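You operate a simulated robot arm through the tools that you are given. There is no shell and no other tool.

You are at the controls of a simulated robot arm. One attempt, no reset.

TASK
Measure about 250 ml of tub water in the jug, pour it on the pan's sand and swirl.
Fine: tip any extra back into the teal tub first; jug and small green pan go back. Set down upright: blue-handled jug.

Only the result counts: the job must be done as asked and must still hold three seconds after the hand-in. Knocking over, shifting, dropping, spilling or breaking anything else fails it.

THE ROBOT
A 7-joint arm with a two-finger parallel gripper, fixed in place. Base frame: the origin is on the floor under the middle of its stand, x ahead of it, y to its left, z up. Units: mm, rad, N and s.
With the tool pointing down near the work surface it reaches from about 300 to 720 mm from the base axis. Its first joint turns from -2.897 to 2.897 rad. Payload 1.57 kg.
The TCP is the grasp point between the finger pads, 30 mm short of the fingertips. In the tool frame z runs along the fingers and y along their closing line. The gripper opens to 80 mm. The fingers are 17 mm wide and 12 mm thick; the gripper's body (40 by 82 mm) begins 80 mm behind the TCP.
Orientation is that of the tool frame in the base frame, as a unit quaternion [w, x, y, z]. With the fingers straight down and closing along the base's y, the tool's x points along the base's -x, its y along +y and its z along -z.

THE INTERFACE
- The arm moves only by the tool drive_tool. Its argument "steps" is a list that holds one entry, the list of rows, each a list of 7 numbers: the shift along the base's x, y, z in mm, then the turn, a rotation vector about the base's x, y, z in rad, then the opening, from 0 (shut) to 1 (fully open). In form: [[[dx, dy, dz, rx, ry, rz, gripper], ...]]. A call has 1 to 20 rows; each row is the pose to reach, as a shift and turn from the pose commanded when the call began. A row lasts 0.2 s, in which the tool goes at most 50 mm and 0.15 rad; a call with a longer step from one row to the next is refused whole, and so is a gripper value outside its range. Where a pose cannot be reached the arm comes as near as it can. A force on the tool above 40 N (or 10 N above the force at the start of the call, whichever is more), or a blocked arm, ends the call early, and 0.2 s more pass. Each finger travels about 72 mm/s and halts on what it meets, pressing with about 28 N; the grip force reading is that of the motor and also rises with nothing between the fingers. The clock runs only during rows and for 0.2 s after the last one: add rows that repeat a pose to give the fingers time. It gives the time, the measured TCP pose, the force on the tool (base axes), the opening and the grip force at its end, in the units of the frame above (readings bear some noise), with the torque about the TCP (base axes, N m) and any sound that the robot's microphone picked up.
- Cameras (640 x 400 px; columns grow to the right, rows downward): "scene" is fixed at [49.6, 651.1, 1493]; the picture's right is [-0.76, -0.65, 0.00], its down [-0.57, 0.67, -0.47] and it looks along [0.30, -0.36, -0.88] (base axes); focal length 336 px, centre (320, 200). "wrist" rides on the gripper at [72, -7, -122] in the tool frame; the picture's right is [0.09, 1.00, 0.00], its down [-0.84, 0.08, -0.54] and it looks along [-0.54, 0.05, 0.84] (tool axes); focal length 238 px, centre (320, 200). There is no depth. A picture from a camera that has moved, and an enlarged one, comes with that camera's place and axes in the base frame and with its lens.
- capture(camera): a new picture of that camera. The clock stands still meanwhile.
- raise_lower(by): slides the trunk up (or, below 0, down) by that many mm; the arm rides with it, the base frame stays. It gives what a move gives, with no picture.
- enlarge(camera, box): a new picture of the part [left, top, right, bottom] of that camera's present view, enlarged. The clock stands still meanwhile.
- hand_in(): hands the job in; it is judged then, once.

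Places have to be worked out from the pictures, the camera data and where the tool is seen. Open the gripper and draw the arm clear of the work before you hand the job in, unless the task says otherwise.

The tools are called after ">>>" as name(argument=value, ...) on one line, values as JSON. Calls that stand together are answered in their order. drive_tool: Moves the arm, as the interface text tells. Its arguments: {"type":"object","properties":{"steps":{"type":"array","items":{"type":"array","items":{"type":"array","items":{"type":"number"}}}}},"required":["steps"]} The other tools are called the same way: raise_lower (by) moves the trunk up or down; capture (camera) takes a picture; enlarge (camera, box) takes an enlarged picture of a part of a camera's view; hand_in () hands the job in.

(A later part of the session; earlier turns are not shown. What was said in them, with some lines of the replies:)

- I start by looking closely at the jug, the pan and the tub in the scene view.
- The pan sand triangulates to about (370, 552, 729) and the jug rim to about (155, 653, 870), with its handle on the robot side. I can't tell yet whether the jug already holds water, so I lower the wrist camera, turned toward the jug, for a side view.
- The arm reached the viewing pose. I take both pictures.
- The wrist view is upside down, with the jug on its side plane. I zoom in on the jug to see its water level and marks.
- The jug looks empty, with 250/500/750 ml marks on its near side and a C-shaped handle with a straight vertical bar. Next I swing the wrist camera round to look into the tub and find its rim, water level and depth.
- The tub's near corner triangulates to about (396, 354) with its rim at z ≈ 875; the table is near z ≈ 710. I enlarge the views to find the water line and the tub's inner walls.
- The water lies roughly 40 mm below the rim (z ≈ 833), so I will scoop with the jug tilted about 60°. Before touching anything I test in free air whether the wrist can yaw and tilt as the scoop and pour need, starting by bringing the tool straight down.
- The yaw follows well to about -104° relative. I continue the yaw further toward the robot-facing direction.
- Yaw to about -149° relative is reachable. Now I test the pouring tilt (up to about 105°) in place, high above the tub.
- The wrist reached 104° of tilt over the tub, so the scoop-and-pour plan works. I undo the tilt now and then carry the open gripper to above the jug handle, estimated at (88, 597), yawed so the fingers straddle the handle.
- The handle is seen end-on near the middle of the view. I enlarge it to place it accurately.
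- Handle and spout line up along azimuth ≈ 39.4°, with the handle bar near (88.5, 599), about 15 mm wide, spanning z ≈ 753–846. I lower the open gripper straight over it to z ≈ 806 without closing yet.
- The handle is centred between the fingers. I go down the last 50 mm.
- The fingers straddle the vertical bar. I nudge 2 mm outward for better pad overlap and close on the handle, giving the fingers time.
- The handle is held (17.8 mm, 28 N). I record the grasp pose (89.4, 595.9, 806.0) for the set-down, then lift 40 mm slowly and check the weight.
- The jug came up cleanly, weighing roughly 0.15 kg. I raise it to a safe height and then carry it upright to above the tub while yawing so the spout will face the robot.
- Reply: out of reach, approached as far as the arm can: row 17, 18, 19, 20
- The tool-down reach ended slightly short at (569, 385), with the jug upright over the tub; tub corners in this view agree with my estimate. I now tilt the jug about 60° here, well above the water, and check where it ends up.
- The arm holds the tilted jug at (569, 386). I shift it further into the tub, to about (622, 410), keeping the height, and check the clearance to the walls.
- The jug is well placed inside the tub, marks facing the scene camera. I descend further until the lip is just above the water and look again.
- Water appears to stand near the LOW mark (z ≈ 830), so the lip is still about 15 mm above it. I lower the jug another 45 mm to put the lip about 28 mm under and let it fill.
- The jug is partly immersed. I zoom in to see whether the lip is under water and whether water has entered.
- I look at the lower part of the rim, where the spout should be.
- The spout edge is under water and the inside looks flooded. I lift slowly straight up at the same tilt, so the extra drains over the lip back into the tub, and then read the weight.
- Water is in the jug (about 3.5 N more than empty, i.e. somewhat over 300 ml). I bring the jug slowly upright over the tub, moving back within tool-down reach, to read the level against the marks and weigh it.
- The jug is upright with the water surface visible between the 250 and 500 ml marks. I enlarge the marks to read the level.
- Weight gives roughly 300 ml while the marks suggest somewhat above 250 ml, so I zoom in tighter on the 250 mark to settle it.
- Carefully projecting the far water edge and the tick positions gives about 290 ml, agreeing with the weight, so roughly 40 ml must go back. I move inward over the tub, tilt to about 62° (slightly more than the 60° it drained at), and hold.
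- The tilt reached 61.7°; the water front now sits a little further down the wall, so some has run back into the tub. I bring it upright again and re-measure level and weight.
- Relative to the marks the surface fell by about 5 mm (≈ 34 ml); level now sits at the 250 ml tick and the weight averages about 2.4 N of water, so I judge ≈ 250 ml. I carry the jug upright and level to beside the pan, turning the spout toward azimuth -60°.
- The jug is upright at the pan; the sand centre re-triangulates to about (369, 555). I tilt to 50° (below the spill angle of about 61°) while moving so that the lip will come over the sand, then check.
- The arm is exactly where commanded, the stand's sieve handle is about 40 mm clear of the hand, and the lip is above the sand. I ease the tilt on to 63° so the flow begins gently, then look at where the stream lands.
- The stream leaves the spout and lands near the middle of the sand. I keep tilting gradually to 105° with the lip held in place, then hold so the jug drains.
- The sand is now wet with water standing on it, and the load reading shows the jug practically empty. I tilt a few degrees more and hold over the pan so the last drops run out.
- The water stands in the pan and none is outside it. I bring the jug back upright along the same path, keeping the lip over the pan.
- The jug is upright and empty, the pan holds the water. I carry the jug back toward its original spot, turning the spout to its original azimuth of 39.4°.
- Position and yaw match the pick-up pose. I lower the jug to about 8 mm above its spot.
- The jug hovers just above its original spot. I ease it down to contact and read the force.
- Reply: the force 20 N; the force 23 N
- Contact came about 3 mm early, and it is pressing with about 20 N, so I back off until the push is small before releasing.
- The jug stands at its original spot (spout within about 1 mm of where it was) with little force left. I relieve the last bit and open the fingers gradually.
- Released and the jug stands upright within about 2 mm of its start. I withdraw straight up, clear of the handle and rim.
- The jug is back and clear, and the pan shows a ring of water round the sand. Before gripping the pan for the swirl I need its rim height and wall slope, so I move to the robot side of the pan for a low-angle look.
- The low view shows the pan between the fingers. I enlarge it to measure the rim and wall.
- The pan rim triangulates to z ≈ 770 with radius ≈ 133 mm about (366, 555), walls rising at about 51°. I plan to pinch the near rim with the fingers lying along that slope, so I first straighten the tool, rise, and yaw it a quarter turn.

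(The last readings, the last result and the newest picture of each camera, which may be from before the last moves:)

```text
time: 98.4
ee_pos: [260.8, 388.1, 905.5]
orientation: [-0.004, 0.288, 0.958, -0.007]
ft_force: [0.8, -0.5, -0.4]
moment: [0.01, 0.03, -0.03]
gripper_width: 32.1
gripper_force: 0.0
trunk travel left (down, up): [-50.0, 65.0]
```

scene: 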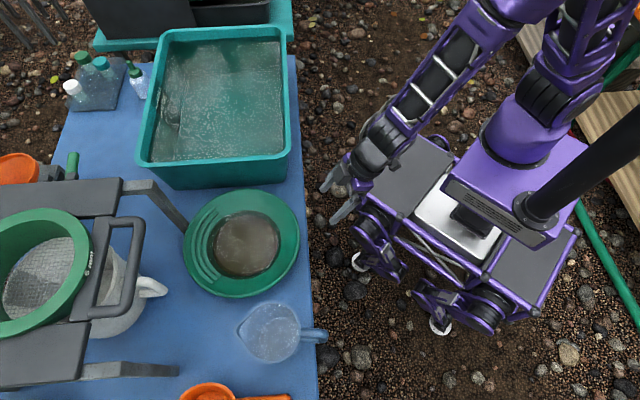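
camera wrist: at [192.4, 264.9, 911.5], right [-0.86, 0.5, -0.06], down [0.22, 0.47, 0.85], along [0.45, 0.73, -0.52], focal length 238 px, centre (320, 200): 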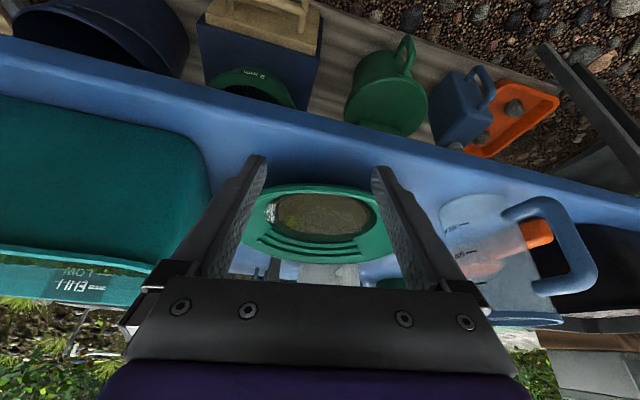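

Yaw is right (closing line now radial to the pan). I tilt the tool 39° so the fingers parallel the pan's wall, still high above it, and check the view.

>>> drive_tool(steps=[[[0, 0, 0, 0.1136, -0.0752, 0, 0.4], [0, 0, 0, 0.2272, -0.1504, 0, 0.4], [0, 0, 0, 0.3408, -0.2256, 0, 0.4], [0, 0, 0, 0.4544, -0.3008, 0, 0.4], [0, 0, 0, 0.568, -0.376, 0, 0.4], [0, 0, 0, 0.568, -0.376, 0, 0.4]]])

>>> capture(camera="wrist")

>>> capture(camera="scene")

```text
time: 99.8
ee_pos: [263.5, 383.0, 900.8]
orientation: [0.094, 0.275, 0.906, 0.307]
ft_force: [-0.6, 0.1, 0.1]
moment: [-0.03, -0.01, 0.0]
gripper_width: 31.8
gripper_force: 0.1
trunk travel left (down, up): [-50.0, 65.0]
```

```text
taken
camera wrist: at [160.6, 357.7, 993.3], right [0.36, 0.71, 0.61], down [0.55, -0.69, 0.48], along [0.76, 0.16, -0.64], focal length 238 px, centre (320, 200)
```

wrist: 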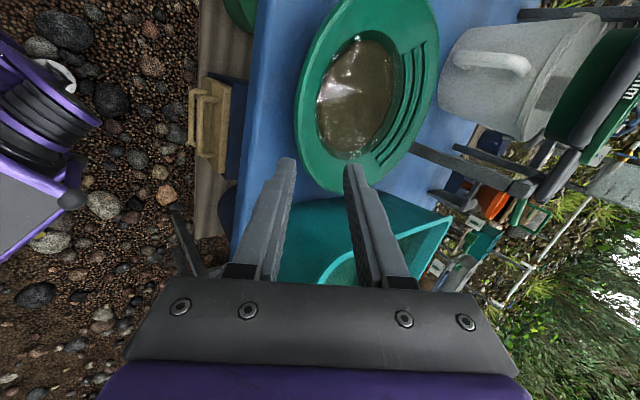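

```text
taken
```

scene: 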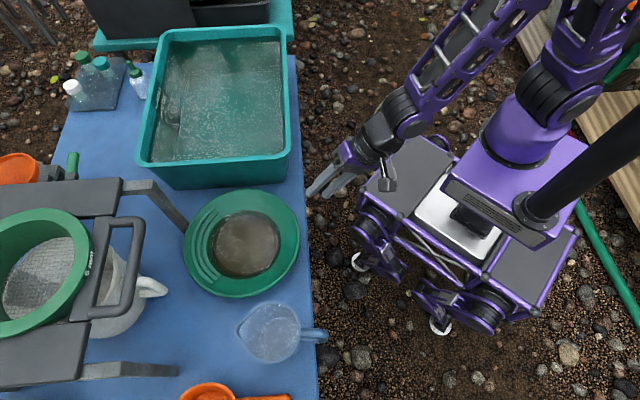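

The predicted near-rim point projects right onto the rim in this view. I move down to a pre-grasp point 60 mm up-slope of the rim and look closely.

>>> drive_tool(steps=[[[2, 6, -16, 0, 0, 0, 0.4], [4, 13, -35, 0, 0, 0, 0.4], [6, 20, -54, 0, 0, 0, 0.4], [8, 27, -73, 0, 0, 0, 0.4], [9, 30.7, -83, 0, 0, 0, 0.4], [9, 30.7, -83, 0, 0, 0, 0.4], [9, 30.7, -83, 0, 0, 0, 0.4]]])

>>> capture(camera="wrist")

>>> enlarge(camera="scene", box=[230, 150, 390, 270])

```text
time: 101.4
ee_pos: [269.9, 418.0, 824.9]
orientation: [0.094, 0.269, 0.905, 0.314]
ft_force: [-0.2, -1.0, -0.9]
moment: [0.0, 0.02, -0.02]
gripper_width: 32.0
gripper_force: 0.0
trunk travel left (down, up): [-50.0, 65.0]
```

```text
taken
camera wrist: at [165.6, 389.7, 916.7], right [0.35, 0.7, 0.62], down [0.55, -0.69, 0.47], along [0.76, 0.17, -0.63], focal length 238 px, centre (320, 200)
```

wrist: 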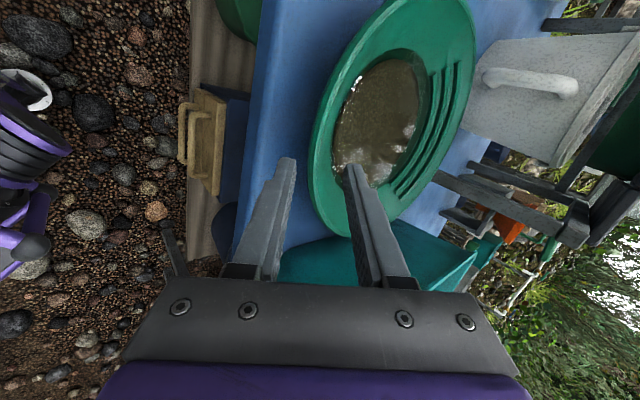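

```text
3.33 times, centred on (310, 210) of scene
camera zoom: at [49.6, 651.1, 1493.0], right [-0.76, -0.65, 0.0], down [-0.57, 0.67, -0.47], along [0.3, -0.36, -0.88], focal length 1119 px, centre (353, 167)
```

zoom: 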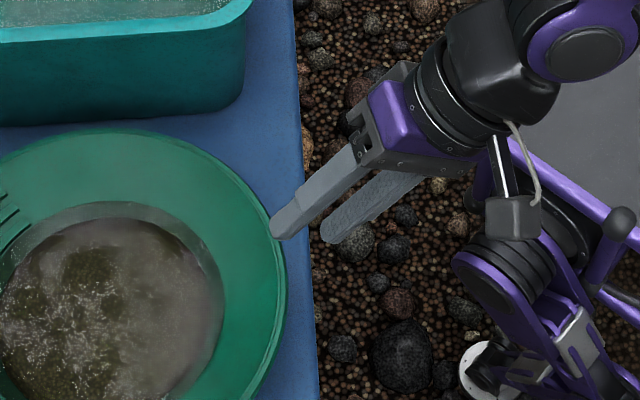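

The fingers straddle the rim line but sit about 5 mm too far inward. I correct by 5 mm outward and advance 35 mm down the slope, then look again.

>>> drive_tool(steps=[[[-1, -1.6, -1.5, 0, 0, 0, 0.4], [-2.2, -3.3, -3, 0, 0, 0, 0.4], [1, 1.6, -10.7, 0, 0, 0, 0.4], [4.4, 6.6, -18.7, 0, 0, 0, 0.4], [7.6, 11.5, -26.5, 0, 0, 0, 0.4], [9.7, 14.4, -30.8, 0, 0, 0, 0.4], [9.7, 14.4, -30.8, 0, 0, 0, 0.4]]])

>>> capture(camera="wrist")

>>> enlarge(camera="wrist", box=[240, 100, 420, 240])

>>> enlarge(camera="scene", box=[230, 170, 340, 260])

```text
time: 103.0
ee_pos: [280.2, 433.1, 794.1]
orientation: [0.094, 0.269, 0.905, 0.316]
ft_force: [-0.8, 0.2, 0.0]
moment: [0.02, 0.03, 0.04]
gripper_width: 32.1
gripper_force: 0.0
trunk travel left (down, up): [-50.0, 65.0]
```

```text
taken
camera wrist: at [176.7, 404.4, 885.9], right [0.35, 0.7, 0.62], down [0.55, -0.69, 0.47], along [0.76, 0.17, -0.63], focal length 238 px, centre (320, 200)
```

wrist: 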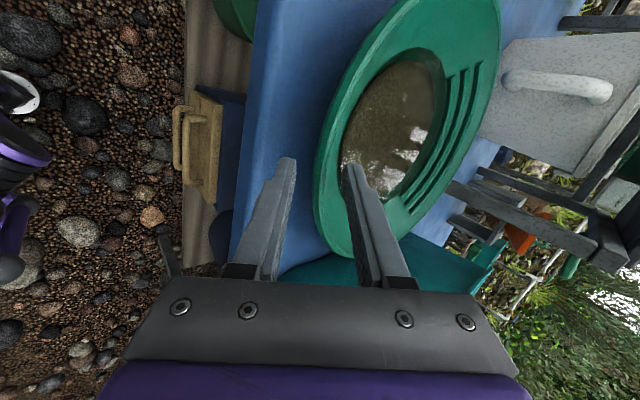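

```text
2.86 times, centred on (330, 170) of wrist
camera zoom: at [176.7, 404.4, 885.9], right [0.35, 0.7, 0.62], down [0.55, -0.69, 0.47], along [0.76, 0.17, -0.63], focal length 681 px, centre (291, 286)
```

zoom: 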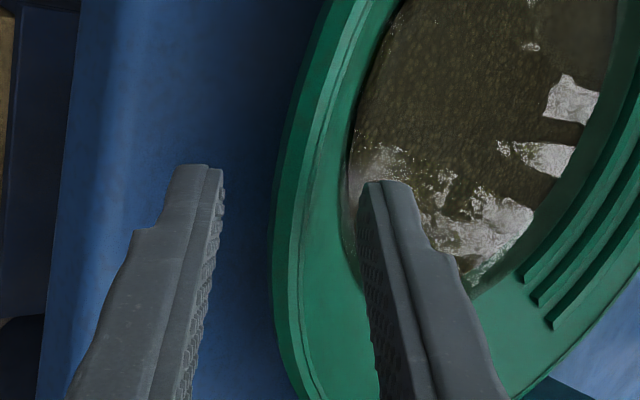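

```text
4.44 times, centred on (285, 215) of scene
camera zoom: at [49.6, 651.1, 1493.0], right [-0.76, -0.65, 0.0], down [-0.57, 0.67, -0.47], along [0.3, -0.36, -0.88], focal length 1492 px, centre (476, 133)
```

zoom: 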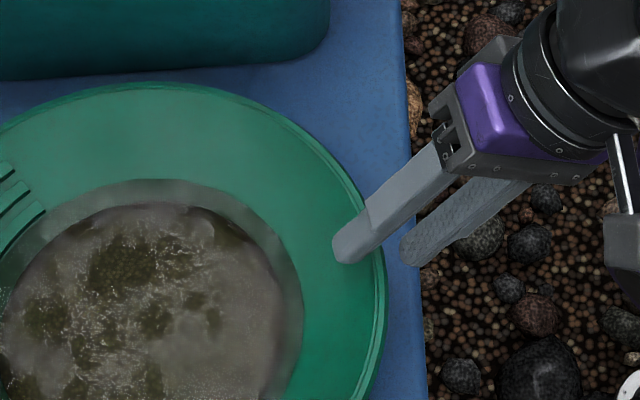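

At fingertip depth the rim is centred between the two fingers. I slide the remaining 27 mm down the slope and check forces.

>>> drive_tool(steps=[[[2.4, 3.6, -5.5, 0, 0, 0, 0.4], [4.8, 7.3, -11, 0, 0, 0, 0.4], [7.2, 11, -16.4, 0, 0, 0, 0.4], [9.2, 14.1, -21.1, 0, 0, 0, 0.4], [9.2, 14.1, -21.1, 0, 0, 0, 0.4], [9.2, 14.1, -21.1, 0, 0, 0, 0.4]]])

>>> enlarge(camera="wrist", box=[240, 100, 420, 240])

>>> enlarge(camera="scene", box=[160, 170, 340, 310])

```text
time: 104.4
ee_pos: [287.5, 445.9, 775.5]
orientation: [0.095, 0.269, 0.905, 0.315]
ft_force: [0.0, -0.2, -0.6]
moment: [-0.02, -0.01, 0.02]
gripper_width: 32.2
gripper_force: 0.1
trunk travel left (down, up): [-50.0, 65.0]
```

```text
2.86 times, centred on (330, 170) of wrist
camera zoom: at [184.1, 417.6, 866.5], right [0.35, 0.7, 0.62], down [0.55, -0.69, 0.47], along [0.76, 0.17, -0.63], focal length 681 px, centre (291, 286)
```

zoom: 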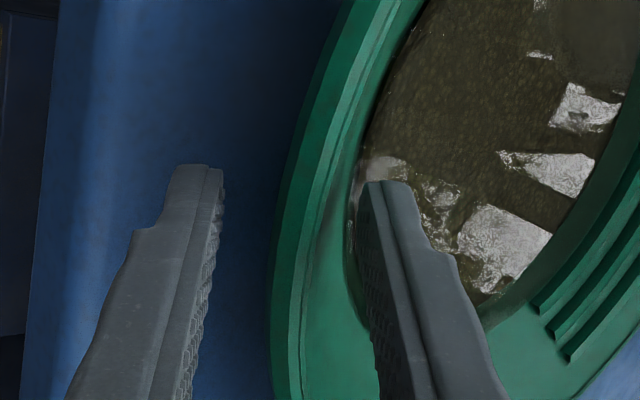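

```text
2.86 times, centred on (250, 240) of scene
camera zoom: at [49.6, 651.1, 1493.0], right [-0.76, -0.65, 0.0], down [-0.57, 0.67, -0.47], along [0.3, -0.36, -0.88], focal length 959 px, centre (520, 86)
```

zoom: 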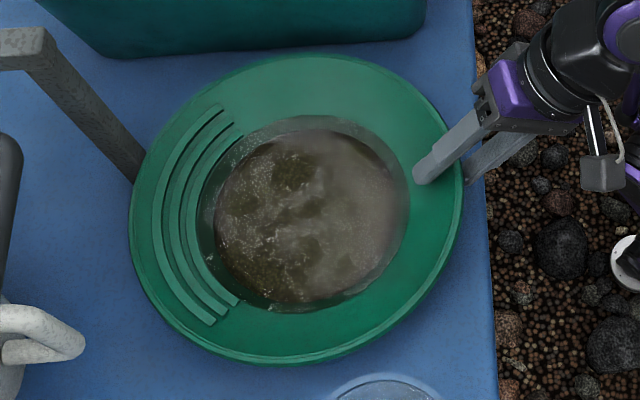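

The wall lies between the fingers: inner finger in the pan above the water, outer finger beneath the rim. I close gently on it.

>>> drive_tool(steps=[[[0, 0, 0, 0, 0, 0, 0.3], [0, 0, 0, 0, 0, 0, 0.22], [0, 0, 0, 0, 0, 0, 0.15], [0, 0, 0, 0, 0, 0, 0.1], [0, 0, 0, 0, 0, 0, 0.05], [0, 0, 0, 0, 0, 0, 0], [0, 0, 0, 0, 0, 0, 0], [0, 0, 0, 0, 0, 0, 0]]])

>>> enlarge(camera="wrist", box=[240, 100, 420, 240])

>>> enlarge(camera="scene", box=[160, 170, 340, 310])

```text
time: 106.2
ee_pos: [286.8, 446.0, 776.6]
orientation: [0.095, 0.27, 0.904, 0.317]
ft_force: [2.4, 4.6, 18.5]
moment: [1.21, -0.19, -0.16]
gripper_width: 11.8
gripper_force: 27.7
trunk travel left (down, up): [-50.0, 65.0]
```

```text
2.86 times, centred on (330, 170) of wrist
camera zoom: at [184.0, 417.5, 867.4], right [0.35, 0.7, 0.62], down [0.55, -0.69, 0.47], along [0.76, 0.17, -0.63], focal length 681 px, centre (291, 286)
```

zoom: 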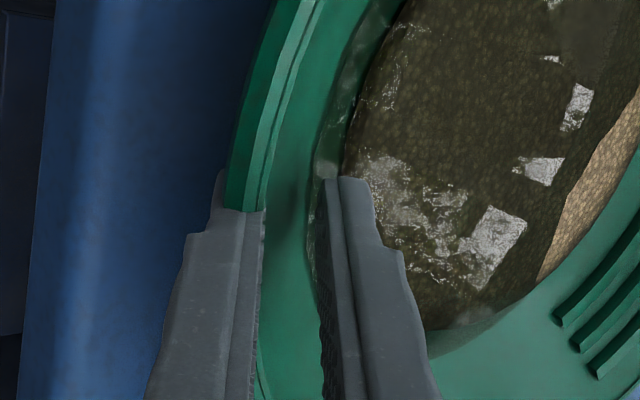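

```text
2.86 times, centred on (250, 240) of scene
camera zoom: at [49.6, 651.1, 1493.0], right [-0.76, -0.65, 0.0], down [-0.57, 0.67, -0.47], along [0.3, -0.36, -0.88], focal length 959 px, centre (520, 86)
```

zoom: 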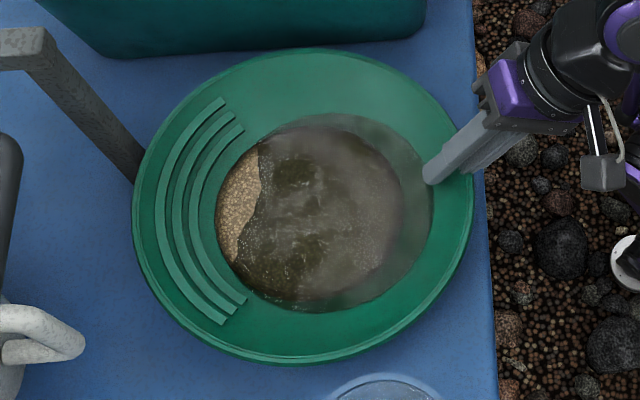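

Closing levelled the pan's wall against the pads, so the pan is tilted toward the gripper by about 4° (far side up, water shifted to this side). Nothing is spilled; I rotate the tool by that angle and raise it 3 mm to bring the pan level again.

>>> drive_tool(steps=[[[0, 0, 0.8, -0.014, 0.009, 0, 0], [0, 0, 1.6, -0.028, 0.018, 0, 0], [0, 0, 2.4, -0.042, 0.028, 0, 0], [0, 0, 3, -0.055, 0.0365, 0, 0], [0, 0, 3, -0.055, 0.0365, 0, 0]]])

>>> enlarge(camera="wrist", box=[240, 60, 480, 240])

>>> enlarge(camera="scene", box=[160, 170, 340, 310])

```text
time: 107.4
ee_pos: [288.4, 446.2, 779.0]
orientation: [0.086, 0.273, 0.915, 0.286]
ft_force: [3.1, 5.9, 13.3]
moment: [1.14, -0.07, -0.09]
gripper_width: 13.3
gripper_force: 28.4
trunk travel left (down, up): [-50.0, 65.0]
```

```text
2.22 times, centred on (360, 150) of wrist
camera zoom: at [187.9, 423.1, 874.6], right [0.37, 0.74, 0.57], down [0.57, -0.66, 0.49], along [0.74, 0.14, -0.66], focal length 530 px, centre (231, 311)
```

zoom: 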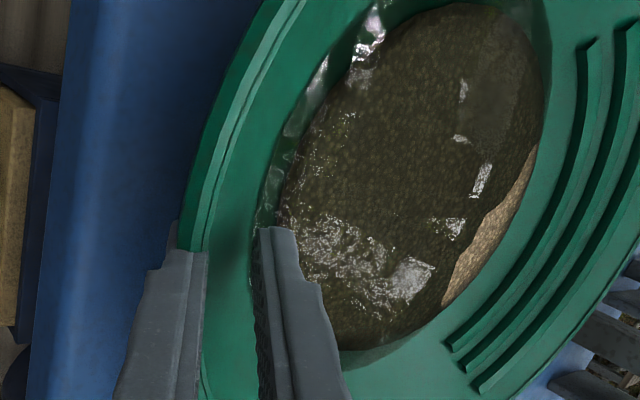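

```text
2.86 times, centred on (250, 240) of scene
camera zoom: at [49.6, 651.1, 1493.0], right [-0.76, -0.65, 0.0], down [-0.57, 0.67, -0.47], along [0.3, -0.36, -0.88], focal length 959 px, centre (520, 86)
```

zoom: 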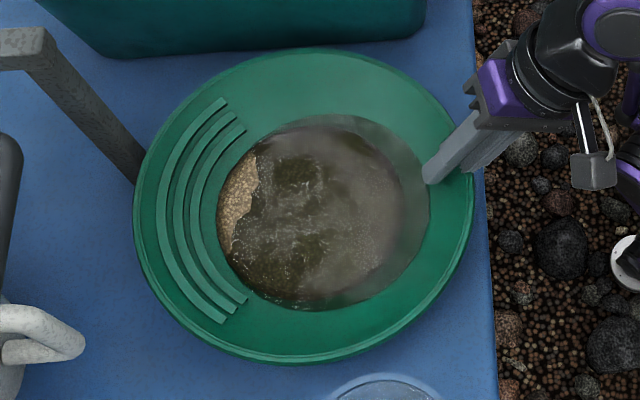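

The reading shows the tool pressing the pan down and outward by about 14 N, so the wall wants to sit a few mm further up and in. I move 5 mm inward-up along the wall normal to relieve it.

>>> drive_tool(steps=[[[0.7, 1.1, 1, 0, 0, 0, 0], [1.5, 2.2, 2, 0, 0, 0, 0], [2.2, 3.3, 3, 0, 0, 0, 0], [2.2, 3.3, 3, 0, 0, 0, 0]]])

>>> enlarge(camera="scene", box=[160, 170, 340, 310])

```text
time: 108.4
ee_pos: [292.3, 449.5, 780.1]
orientation: [0.085, 0.273, 0.914, 0.287]
ft_force: [-4.8, -8.0, 30.9]
moment: [1.25, 0.04, 0.01]
gripper_width: 11.7
gripper_force: 28.1
trunk travel left (down, up): [-50.0, 65.0]
```

```text
2.86 times, centred on (250, 240) of scene
camera zoom: at [49.6, 651.1, 1493.0], right [-0.76, -0.65, 0.0], down [-0.57, 0.67, -0.47], along [0.3, -0.36, -0.88], focal length 959 px, centre (520, 86)
```

zoom: 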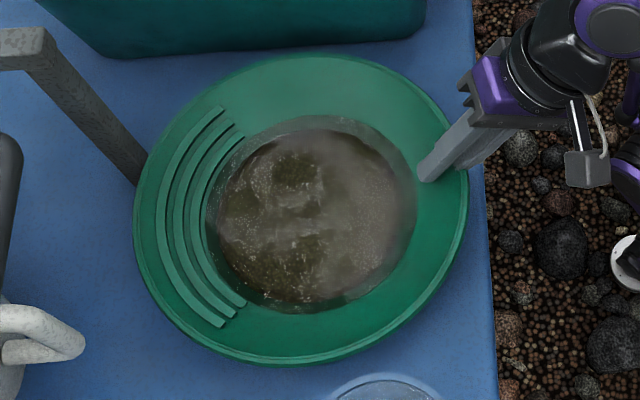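

The pan is level again, but the tool is now being pushed up by about 31 N, so it is pressing the pan onto the table. I raise the tool straight up in small steps to take off that load.

>>> drive_tool(steps=[[[0, 0, 1, 0, 0, 0, 0], [0, 0, 2, 0, 0, 0, 0], [0, 0, 2, 0, 0, 0, 0]]])

>>> drive_tool(steps=[[[0, 0, 1, 0, 0, 0, 0], [0, 0, 2, 0, 0, 0, 0], [0, 0, 2, 0, 0, 0, 0]]])

>>> enlarge(camera="scene", box=[160, 170, 340, 310])

>>> enlarge(camera="wrist", box=[240, 60, 480, 240])

```text
time: 109.2
ee_pos: [292.8, 448.3, 781.8]
orientation: [0.086, 0.273, 0.915, 0.285]
ft_force: [1.8, 0.4, 15.6]
moment: [1.0, -0.16, -0.29]
gripper_width: 11.0
gripper_force: 27.7
trunk travel left (down, up): [-50.0, 65.0]
```

```text
time: 110.0
ee_pos: [292.2, 449.3, 784.1]
orientation: [0.085, 0.274, 0.915, 0.284]
ft_force: [0.9, -1.5, 1.1]
moment: [0.54, -0.31, -0.45]
gripper_width: 11.0
gripper_force: 28.0
trunk travel left (down, up): [-50.0, 65.0]
```

```text
2.86 times, centred on (250, 240) of scene
camera zoom: at [49.6, 651.1, 1493.0], right [-0.76, -0.65, 0.0], down [-0.57, 0.67, -0.47], along [0.3, -0.36, -0.88], focal length 959 px, centre (520, 86)
```

zoom: 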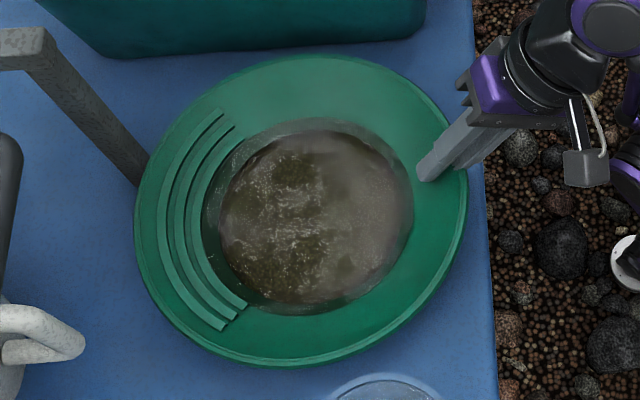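

```text
2.22 times, centred on (360, 150) of wrist
camera zoom: at [191.8, 426.8, 880.6], right [0.37, 0.74, 0.56], down [0.57, -0.66, 0.49], along [0.73, 0.14, -0.66], focal length 530 px, centre (231, 311)
```

zoom: 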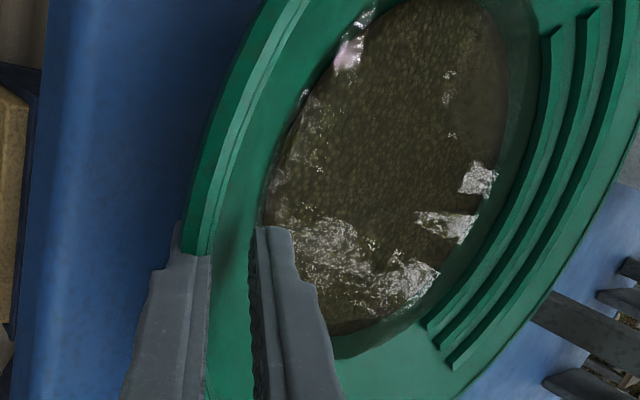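

The pan is level, gripped, with almost no net load, displaced only about 4 mm from its start. I raise another 4 mm to see how much of its weight the grip can take.

>>> drive_tool(steps=[[[0, 0, 1, 0, 0, 0, 0], [0, 0, 2, 0, 0, 0, 0], [0, 0, 3, 0, 0, 0, 0], [0, 0, 4, 0, 0, 0, 0], [0, 0, 4, 0, 0, 0, 0]]])

>>> enlarge(camera="scene", box=[160, 170, 340, 310])

```text
time: 111.2
ee_pos: [292.4, 451.0, 788.5]
orientation: [0.085, 0.273, 0.915, 0.286]
ft_force: [2.9, 0.2, 1.0]
moment: [0.75, -0.27, -0.41]
gripper_width: 9.6
gripper_force: 28.0
trunk travel left (down, up): [-50.0, 65.0]
```

```text
2.86 times, centred on (250, 240) of scene
camera zoom: at [49.6, 651.1, 1493.0], right [-0.76, -0.65, 0.0], down [-0.57, 0.67, -0.47], along [0.3, -0.36, -0.88], focal length 959 px, centre (520, 86)
```

zoom: 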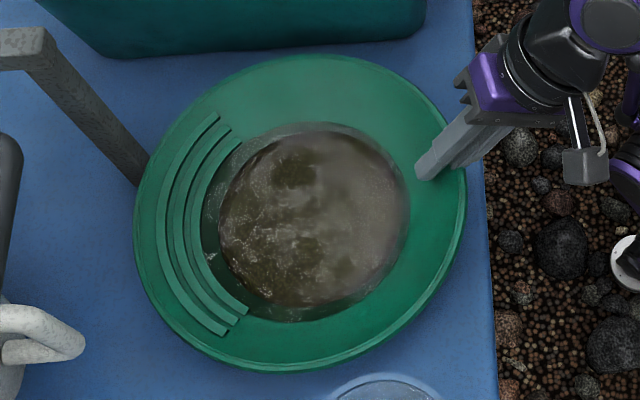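

The fingers just slide a little up the rim rather than lifting, so I will swirl the pan in circles on the table surface. There is a residual torque of about 0.8 N·m pressing the far side down; I undo about 1.5° of tilt and 2 mm of height to relieve it.

>>> drive_tool(steps=[[[0, 0, -0.5, 0.011, -0.0072, 0, 0], [0, 0, -1, 0.0218, -0.0144, 0, 0], [0, 0, -1, 0.0218, -0.0144, 0, 0]]])

>>> enlarge(camera="wrist", box=[240, 60, 480, 240])

>>> enlarge(camera="scene", box=[230, 170, 320, 250])

```text
time: 112.0
ee_pos: [291.8, 450.3, 786.2]
orientation: [0.089, 0.273, 0.911, 0.297]
ft_force: [2.3, -1.0, 1.5]
moment: [0.74, -0.22, -0.45]
gripper_width: 9.6
gripper_force: 27.9
trunk travel left (down, up): [-50.0, 65.0]
```

```text
2.22 times, centred on (360, 150) of wrist
camera zoom: at [190.3, 425.1, 881.7], right [0.36, 0.72, 0.59], down [0.56, -0.67, 0.48], along [0.75, 0.15, -0.65], focal length 530 px, centre (231, 311)
```

zoom: 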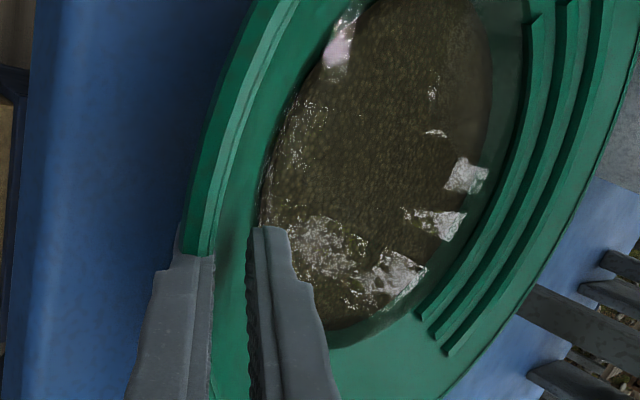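

```text
5.00 times, centred on (275, 210) of scene
camera zoom: at [49.6, 651.1, 1493.0], right [-0.76, -0.65, 0.0], down [-0.57, 0.67, -0.47], along [0.3, -0.36, -0.88], focal length 1678 px, centre (545, 150)
```

zoom: 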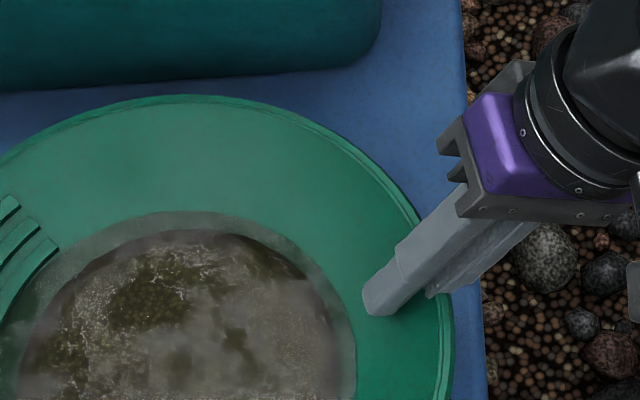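

The pan stays level with the grip. I make one trial circle of 20 mm radius, swinging toward the free side (robot side), and then check that the pan follows and nothing spills.

>>> drive_tool(steps=[[[-11.7, 4, 0, 0, 0, 0, 0], [-23.5, 0.4, 0, 0, 0, 0, 0], [-30.9, -9.5, 0, 0, 0, 0, 0], [-31.1, -21.9, 0, 0, 0, 0, 0], [-24, -32, 0, 0, 0, 0, 0]]])

>>> enlarge(camera="scene", box=[160, 170, 340, 310])

>>> capture(camera="wrist")

```text
time: 113.2
ee_pos: [266.9, 417.2, 787.7]
orientation: [0.089, 0.272, 0.911, 0.297]
ft_force: [-0.7, 0.6, 3.9]
moment: [1.04, 0.2, 0.28]
gripper_width: 8.7
gripper_force: 27.3
trunk travel left (down, up): [-50.0, 65.0]
```

```text
2.86 times, centred on (250, 240) of scene
camera zoom: at [49.6, 651.1, 1493.0], right [-0.76, -0.65, 0.0], down [-0.57, 0.67, -0.47], along [0.3, -0.36, -0.88], focal length 959 px, centre (520, 86)
```

zoom: 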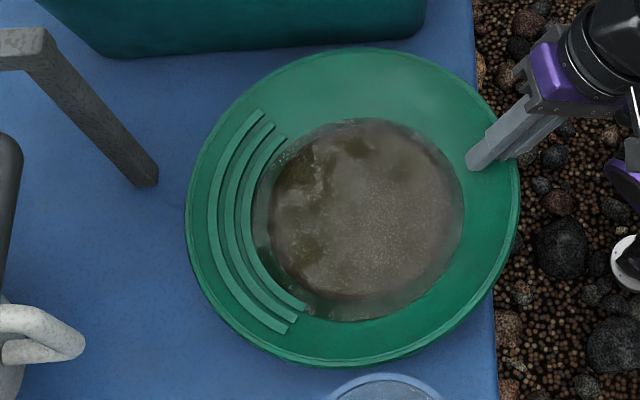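

```text
taken
camera wrist: at [165.1, 393.0, 883.1], right [0.36, 0.72, 0.59], down [0.56, -0.67, 0.48], along [0.74, 0.15, -0.65], focal length 238 px, centre (320, 200)
```

wrist: 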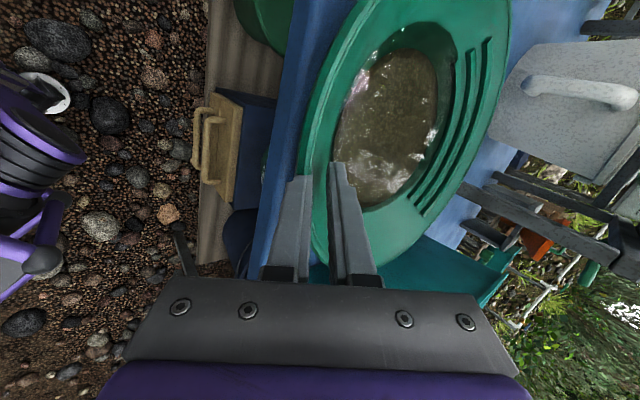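

The pan follows the tool exactly, stays level, and nothing is spilled; gap to the jug is still about 30 mm. I continue for one and a half more turns, ending at the starting point of the circle.

>>> drive_tool(steps=[[[11.7, -4, 0, 0, 0, 0, 0], [23.5, -0.4, -0.5, 0, 0, 0, 0], [30.9, 9.5, -1, 0, 0, 0, 0], [31.1, 21.9, -1, 0, 0, 0, 0], [24, 32, -1, 0, 0, 0, 0], [12.3, 36, -1, 0, 0, 0, 0], [0.5, 32.4, -1, 0, 0, 0, 0], [-6.9, 22.5, -1, 0, 0, 0, 0], [-7.1, 10.1, -1, 0, 0, 0, 0], [0, 0, -1, 0, 0, 0, 0], [11.7, -4, -1, 0, 0, 0, 0], [23.5, -0.4, -1, 0, 0, 0, 0], [30.9, 9.5, -1, 0, 0, 0, 0], [31.1, 21.9, -1, 0, 0, 0, 0], [24, 32, -1, 0, 0, 0, 0]]])

>>> enlarge(camera="scene", box=[160, 170, 340, 310])

>>> enlarge(camera="wrist", box=[240, 60, 480, 240])

```text
time: 116.4
ee_pos: [290.0, 450.8, 786.3]
orientation: [0.089, 0.272, 0.911, 0.298]
ft_force: [1.6, -0.5, 2.0]
moment: [0.69, -0.31, -0.25]
gripper_width: 8.4
gripper_force: 26.8
trunk travel left (down, up): [-50.0, 65.0]
```

```text
2.86 times, centred on (250, 240) of scene
camera zoom: at [49.6, 651.1, 1493.0], right [-0.76, -0.65, 0.0], down [-0.57, 0.67, -0.47], along [0.3, -0.36, -0.88], focal length 959 px, centre (520, 86)
```

zoom: 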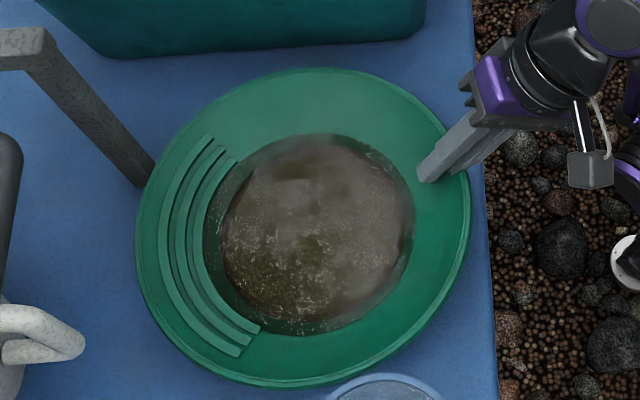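

```text
2.22 times, centred on (360, 150) of wrist
camera zoom: at [188.8, 426.2, 880.9], right [0.36, 0.72, 0.59], down [0.56, -0.67, 0.48], along [0.75, 0.15, -0.65], focal length 530 px, centre (231, 311)
```

zoom: 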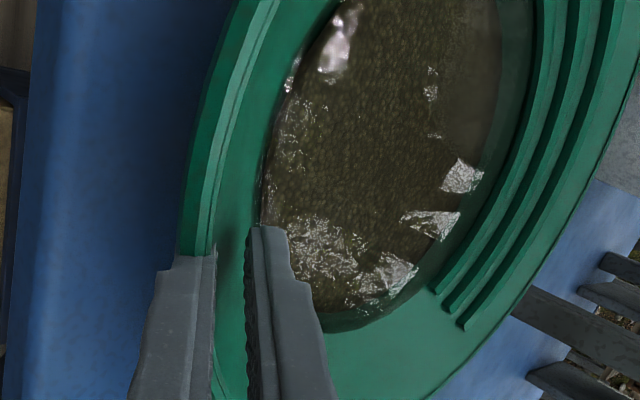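

The pan has followed two turns; it has yawed slightly about the grip, so its centre sits about 12 mm toward the jug side. I now swirl two turns the other way round, which should also bring it back.

>>> drive_tool(steps=[[[7.1, -10.1, 0, 0, 0, 0, 0], [6.9, -22.5, 0, 0, 0, 0, 0], [-0.5, -32.4, 0, 0, 0, 0, 0], [-12.3, -36, 0, 0, 0, 0, 0], [-24, -32, 0, 0, 0, 0, 0], [-31.1, -21.9, 0, 0, 0, 0, 0], [-30.9, -9.5, 0, 0, 0, 0, 0], [-23.5, 0.4, 0, 0, 0, 0, 0], [-11.7, 4, 0, 0, 0, 0, 0], [0, 0, 0, 0, 0, 0, 0]]])

>>> enlarge(camera="scene", box=[160, 170, 340, 310])

```text
time: 118.6
ee_pos: [293.0, 450.0, 787.6]
orientation: [0.09, 0.272, 0.911, 0.297]
ft_force: [-0.5, 0.8, 2.0]
moment: [0.83, 0.06, 0.23]
gripper_width: 8.3
gripper_force: 27.0
trunk travel left (down, up): [-50.0, 65.0]
```

```text
2.86 times, centred on (250, 240) of scene
camera zoom: at [49.6, 651.1, 1493.0], right [-0.76, -0.65, 0.0], down [-0.57, 0.67, -0.47], along [0.3, -0.36, -0.88], focal length 959 px, centre (520, 86)
```

zoom: 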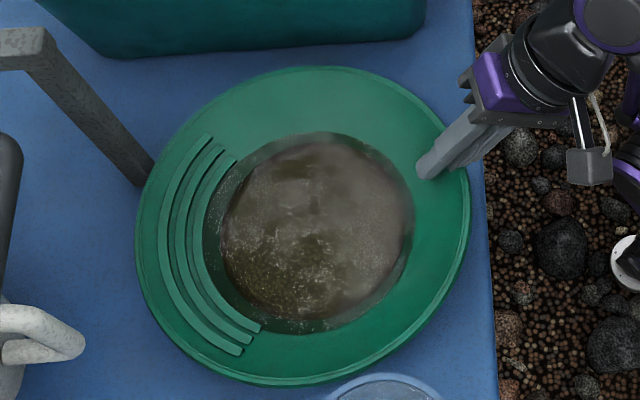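

The pan follows this way as well, steady and level, no spill. I add two slightly faster turns in the same sense for a proper swirl.

>>> drive_tool(steps=[[[7.8, -13.2, 0, 0, 0, 0, 0], [4, -28, 0, 0, 0, 0, 0], [-9.2, -35.8, 0, 0, 0, 0, 0], [-24, -32, 0, 0, 0, 0, 0], [-31.8, -18.8, 0, 0, 0, 0, 0], [-28, -4, 0, 0, 0, 0, 0], [-14.8, 3.8, 0, 0, 0, 0, 0], [0, 0, 0, 0, 0, 0, 0], [7.8, -13.2, 0, 0, 0, 0, 0], [4, -28, 0, 0, 0, 0, 0], [-9.2, -35.8, 0, 0, 0, 0, 0], [-24, -32, 0, 0, 0, 0, 0], [-31.8, -18.8, 0, 0, 0, 0, 0], [-28, -4, 0, 0, 0, 0, 0], [-14.8, 3.8, 0, 0, 0, 0, 0], [0, 0, 0, 0, 0, 0, 0], [0, 0, 0, 0, 0, 0, 0]]])

>>> enlarge(camera="scene", box=[160, 170, 340, 310])

>>> enlarge(camera="wrist", box=[240, 60, 480, 240])

```text
time: 122.2
ee_pos: [292.4, 450.4, 787.8]
orientation: [0.089, 0.272, 0.911, 0.298]
ft_force: [-1.5, -0.4, 0.8]
moment: [0.69, -0.11, 0.21]
gripper_width: 7.8
gripper_force: 26.7
trunk travel left (down, up): [-50.0, 65.0]
```

```text
2.86 times, centred on (250, 240) of scene
camera zoom: at [49.6, 651.1, 1493.0], right [-0.76, -0.65, 0.0], down [-0.57, 0.67, -0.47], along [0.3, -0.36, -0.88], focal length 959 px, centre (520, 86)
```

zoom: 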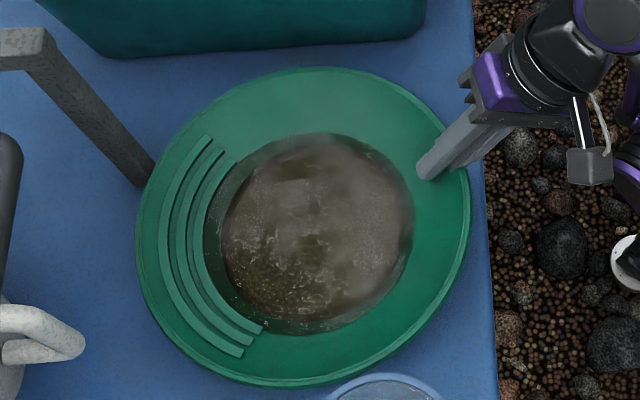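

```text
2.22 times, centred on (360, 150) of wrist
camera zoom: at [190.6, 424.9, 882.3], right [0.36, 0.72, 0.59], down [0.56, -0.67, 0.48], along [0.75, 0.15, -0.65], focal length 530 px, centre (231, 311)
```

zoom: 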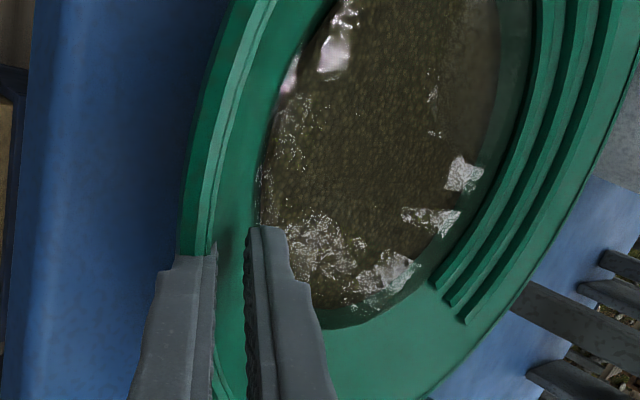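

Five turns are done with the water and sand still inside. Comparing outlines, the pan sits about 15 mm off and is yawed roughly 10° from its start; rotating the tool by about -0.16 rad about the vertical at the grip undoes both.

>>> drive_tool(steps=[[[0, 0, 0, 0, 0, -0.027, 0], [0, 0, 0, 0, 0, -0.054, 0], [0, 0, 0, 0, 0, -0.081, 0], [0, 0, 0, 0, 0, -0.108, 0], [0, 0, 0, 0, 0, -0.135, 0], [0, 0, 0, 0, 0, -0.16, 0], [0, 0, 0, 0, 0, -0.16, 0]]])

>>> enlarge(camera="scene", box=[160, 170, 340, 310])

```text
time: 123.8
ee_pos: [292.1, 450.3, 786.5]
orientation: [0.113, 0.345, 0.886, 0.289]
ft_force: [-1.5, 2.0, 0.8]
moment: [0.7, -0.22, 0.5]
gripper_width: 8.1
gripper_force: 27.1
trunk travel left (down, up): [-50.0, 65.0]
```

```text
2.86 times, centred on (250, 240) of scene
camera zoom: at [49.6, 651.1, 1493.0], right [-0.76, -0.65, 0.0], down [-0.57, 0.67, -0.47], along [0.3, -0.36, -0.88], focal length 959 px, centre (520, 86)
```

zoom: 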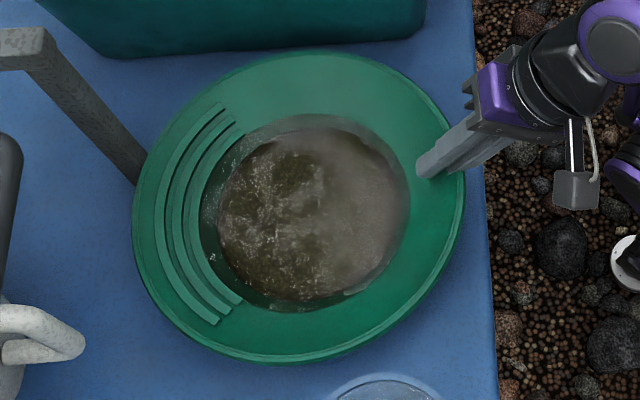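

The pan is now within about 3 mm of its original place and back at its original yaw. I push the last 3 mm inward and compare.

>>> drive_tool(steps=[[[0.2, 1.2, 0, 0, 0, 0, 0], [0.4, 2.4, 0, 0, 0, 0, 0], [0.5, 3.4, 0, 0, 0, 0, 0], [0.5, 3.4, 0, 0, 0, 0, 0]]])

>>> enlarge(camera="scene", box=[160, 170, 340, 310])

>>> enlarge(camera="wrist", box=[240, 60, 480, 240])

```text
time: 124.8
ee_pos: [292.0, 453.2, 786.4]
orientation: [0.113, 0.345, 0.886, 0.289]
ft_force: [0.9, -1.9, 2.3]
moment: [0.34, -0.54, -0.44]
gripper_width: 8.1
gripper_force: 26.6
trunk travel left (down, up): [-50.0, 65.0]
```

```text
2.86 times, centred on (250, 240) of scene
camera zoom: at [49.6, 651.1, 1493.0], right [-0.76, -0.65, 0.0], down [-0.57, 0.67, -0.47], along [0.3, -0.36, -0.88], focal length 959 px, centre (520, 86)
```

zoom: 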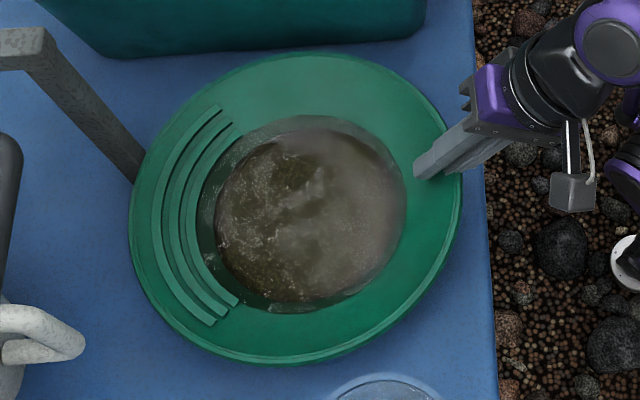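

```text
2.22 times, centred on (360, 150) of wrist
camera zoom: at [188.1, 445.2, 880.6], right [0.47, 0.65, 0.59], down [0.44, -0.76, 0.48], along [0.76, 0.03, -0.65], focal length 530 px, centre (231, 311)
```

zoom: 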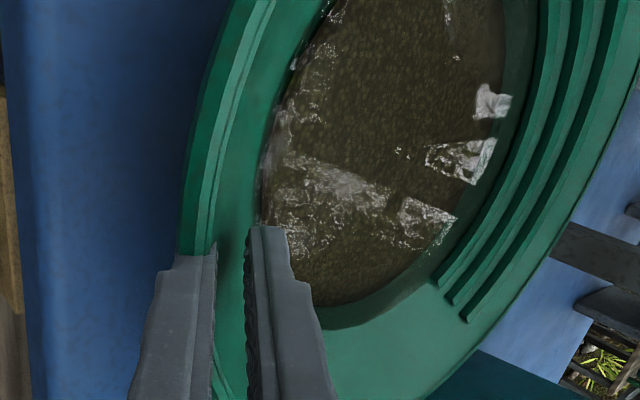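

The pan's outline matches the original to about 1 mm. I open the fingers gradually to release the rim.

>>> drive_tool(steps=[[[0, 0, 0, 0, 0, 0, 0.08], [0, 0, 0, 0, 0, 0, 0.12], [0, 0, 0, 0, 0, 0, 0.17], [0, 0, 0, 0, 0, 0, 0.24], [0, 0, 0, 0, 0, 0, 0.32], [0, 0, 0, 0, 0, 0, 0.4], [0, 0, 0, 0, 0, 0, 0.4]]])

>>> enlarge(camera="wrist", box=[240, 60, 480, 240])

>>> enlarge(camera="scene", box=[160, 170, 340, 310])

```text
time: 126.4
ee_pos: [291.9, 454.2, 786.5]
orientation: [0.113, 0.343, 0.886, 0.29]
ft_force: [-0.1, -0.2, -0.1]
moment: [-0.02, 0.01, -0.01]
gripper_width: 32.0
gripper_force: 0.0
trunk travel left (down, up): [-50.0, 65.0]
```

```text
2.22 times, centred on (360, 150) of wrist
camera zoom: at [187.5, 445.4, 880.6], right [0.47, 0.66, 0.59], down [0.44, -0.75, 0.48], along [0.76, 0.03, -0.65], focal length 530 px, centre (231, 311)
```

zoom: 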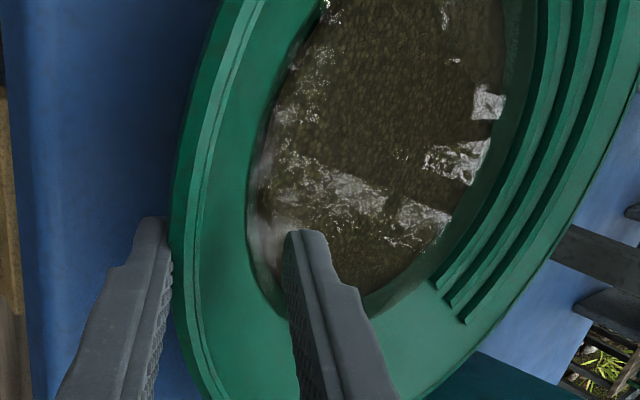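

```text
2.86 times, centred on (250, 240) of scene
camera zoom: at [49.6, 651.1, 1493.0], right [-0.76, -0.65, 0.0], down [-0.57, 0.67, -0.47], along [0.3, -0.36, -0.88], focal length 959 px, centre (520, 86)
```

zoom: 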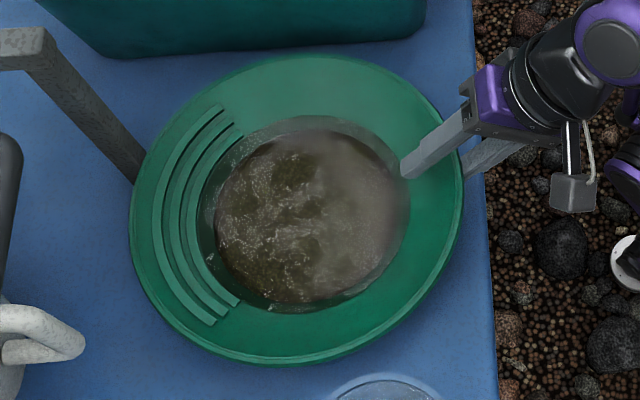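

The pan rests flat, level and in place, with no force on the tool. I centre the open fingers off the rim and back out along the slope.

>>> drive_tool(steps=[[[-1.4, -1.5, -1.5, 0, 0, 0, 0.4], [-2.7, -2.9, -3, 0, 0, 0, 0.4], [-6.7, -7.3, 5, 0, 0, 0, 0.4], [-10.7, -11.6, 13.1, 0, 0, 0, 0.4], [-16.7, -18.2, 25.2, 0, 0, 0, 0.4], [-22.7, -24.7, 37.2, 0, 0, 0, 0.4], [-30.6, -33.4, 53.4, 0, 0, 0, 0.4], [-38.6, -42.1, 69.5, 0, 0, 0, 0.4], [-46, -50, 95, 0, 0, 0, 0.4], [-50, -55, 125, 0, 0, 0, 0.4]]])

>>> capture(camera="scene")

>>> enlarge(camera="scene", box=[160, 170, 340, 310])

>>> enlarge(camera="scene", box=[180, 280, 340, 400])

```text
time: 128.8
ee_pos: [237.8, 376.7, 850.2]
orientation: [0.091, 0.364, 0.899, 0.227]
ft_force: [-0.4, 0.4, 0.2]
moment: [-0.02, -0.04, 0.0]
gripper_width: 32.1
gripper_force: 0.3
trunk travel left (down, up): [-50.0, 65.0]
stopped in row 10: the arm was blocked; the commanded pose is now the measured one
```

```text
taken
```

scene: 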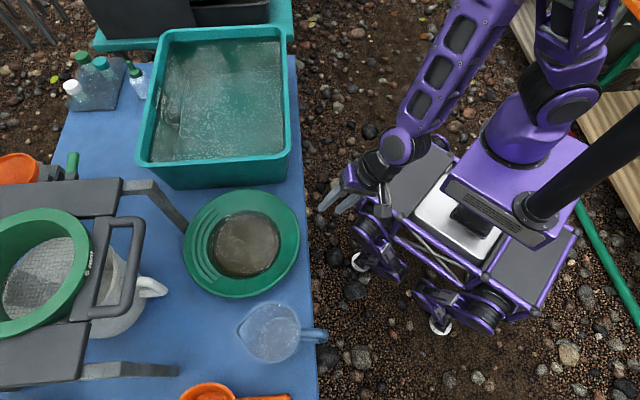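

```text
2.86 times, centred on (250, 240) of scene
camera zoom: at [49.6, 651.1, 1493.0], right [-0.76, -0.65, 0.0], down [-0.57, 0.67, -0.47], along [0.3, -0.36, -0.88], focal length 959 px, centre (520, 86)
```

zoom: 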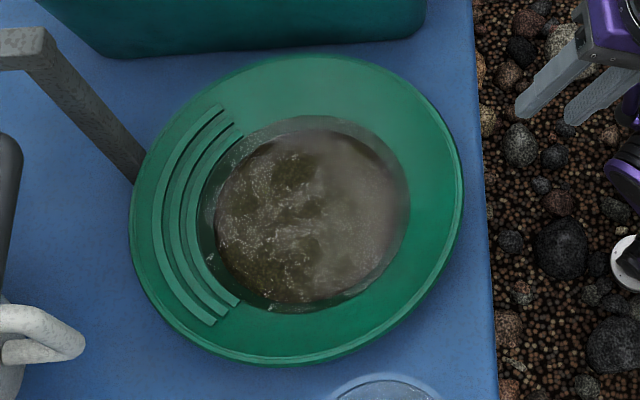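

```text
3.33 times, centred on (260, 340) of scene
camera zoom: at [49.6, 651.1, 1493.0], right [-0.76, -0.65, 0.0], down [-0.57, 0.67, -0.47], along [0.3, -0.36, -0.88], focal length 1119 px, centre (520, -267)
```

zoom: 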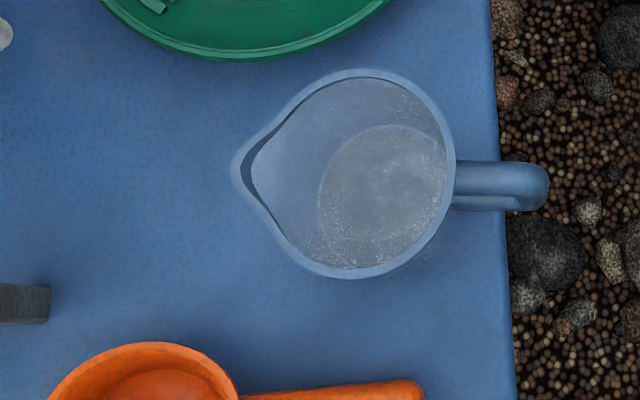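

The pan and jug are in place and the hand is clear of the pan; the arm only jammed near its own body at the end of the retreat. I raise the tool away with a slight outward shift, turning it back upright.

>>> drive_tool(steps=[[[-2, 2, 10, -0.05, 0.045, 0, 0.4], [-4, 4, 25, -0.1, 0.09, 0, 0.4], [-6, 6, 42, -0.16, 0.144, 0, 0.5], [-8, 8, 62, -0.22, 0.198, 0, 0.5], [-10, 10, 84, -0.28, 0.252, 0, 0.6], [-12, 12, 106, -0.33, 0.3, 0, 0.6], [-12, 12, 128, -0.33, 0.3, 0, 0.7], [-12, 12, 150, -0.33, 0.3, 0, 0.8], [-12, 12, 170, -0.33, 0.3, 0, 0.9]]])

>>> capture(camera="scene")

```text
time: 130.8
ee_pos: [225.1, 390.9, 1023.7]
orientation: [0.013, 0.372, 0.928, 0.022]
ft_force: [0.1, 0.0, 0.0]
moment: [-0.02, 0.02, -0.01]
gripper_width: 71.9
gripper_force: 0.0
out of reach, approached as far as the arm can: row 1, 2
trunk travel left (down, up): [-50.0, 65.0]
```

```text
taken
```

scene: 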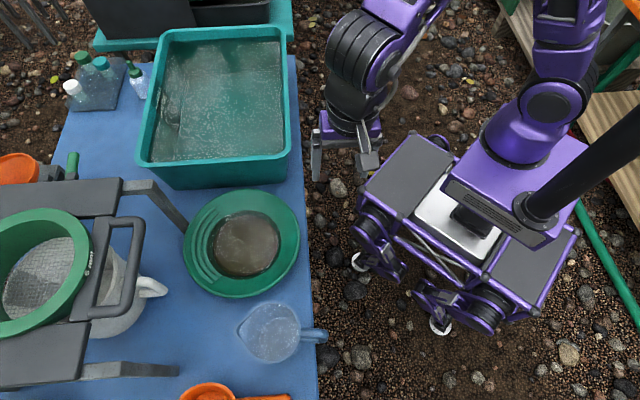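

Jug stands upright at its spot, the pan lies level in its place with wet swirled sand and water, the tub is intact, and the open gripper is clear of everything. I hand the job in.

>>> hand_in()

```text
The job is handed in.
```

The job is handed in: about 250 ml of tub water went onto the pan's sand and was swirled. The jug and the small green pan are back in place. I have no result from the judging yet.

- **Measuring:** I scooped roughly 290 ml from the teal tub, then tipped about 35–40 ml back. The water then sat at the 250 ml mark, and the weight agreed to within about 15 ml.
- **Pouring:** The stream landed near the middle of the sand. I saw no water outside the pan.
- **Swirling:** I made five circles of 20 mm radius, two one way and three the other, at 1.6–2 s each. I held the pan by its near rim and slid it on the table, because the grip could not lift it. When I first closed the gripper, the pan tipped about 4° for a few seconds; I levelled it and no spill showed.
- **Putting back:** The blue-handled jug stands upright about 4 mm from where it started. The pan lies flat within about 1 mm of its original spot and at its original angle.

The gripper is open and the arm is clear of the table. Nothing else on the table looks moved in the last pictures.
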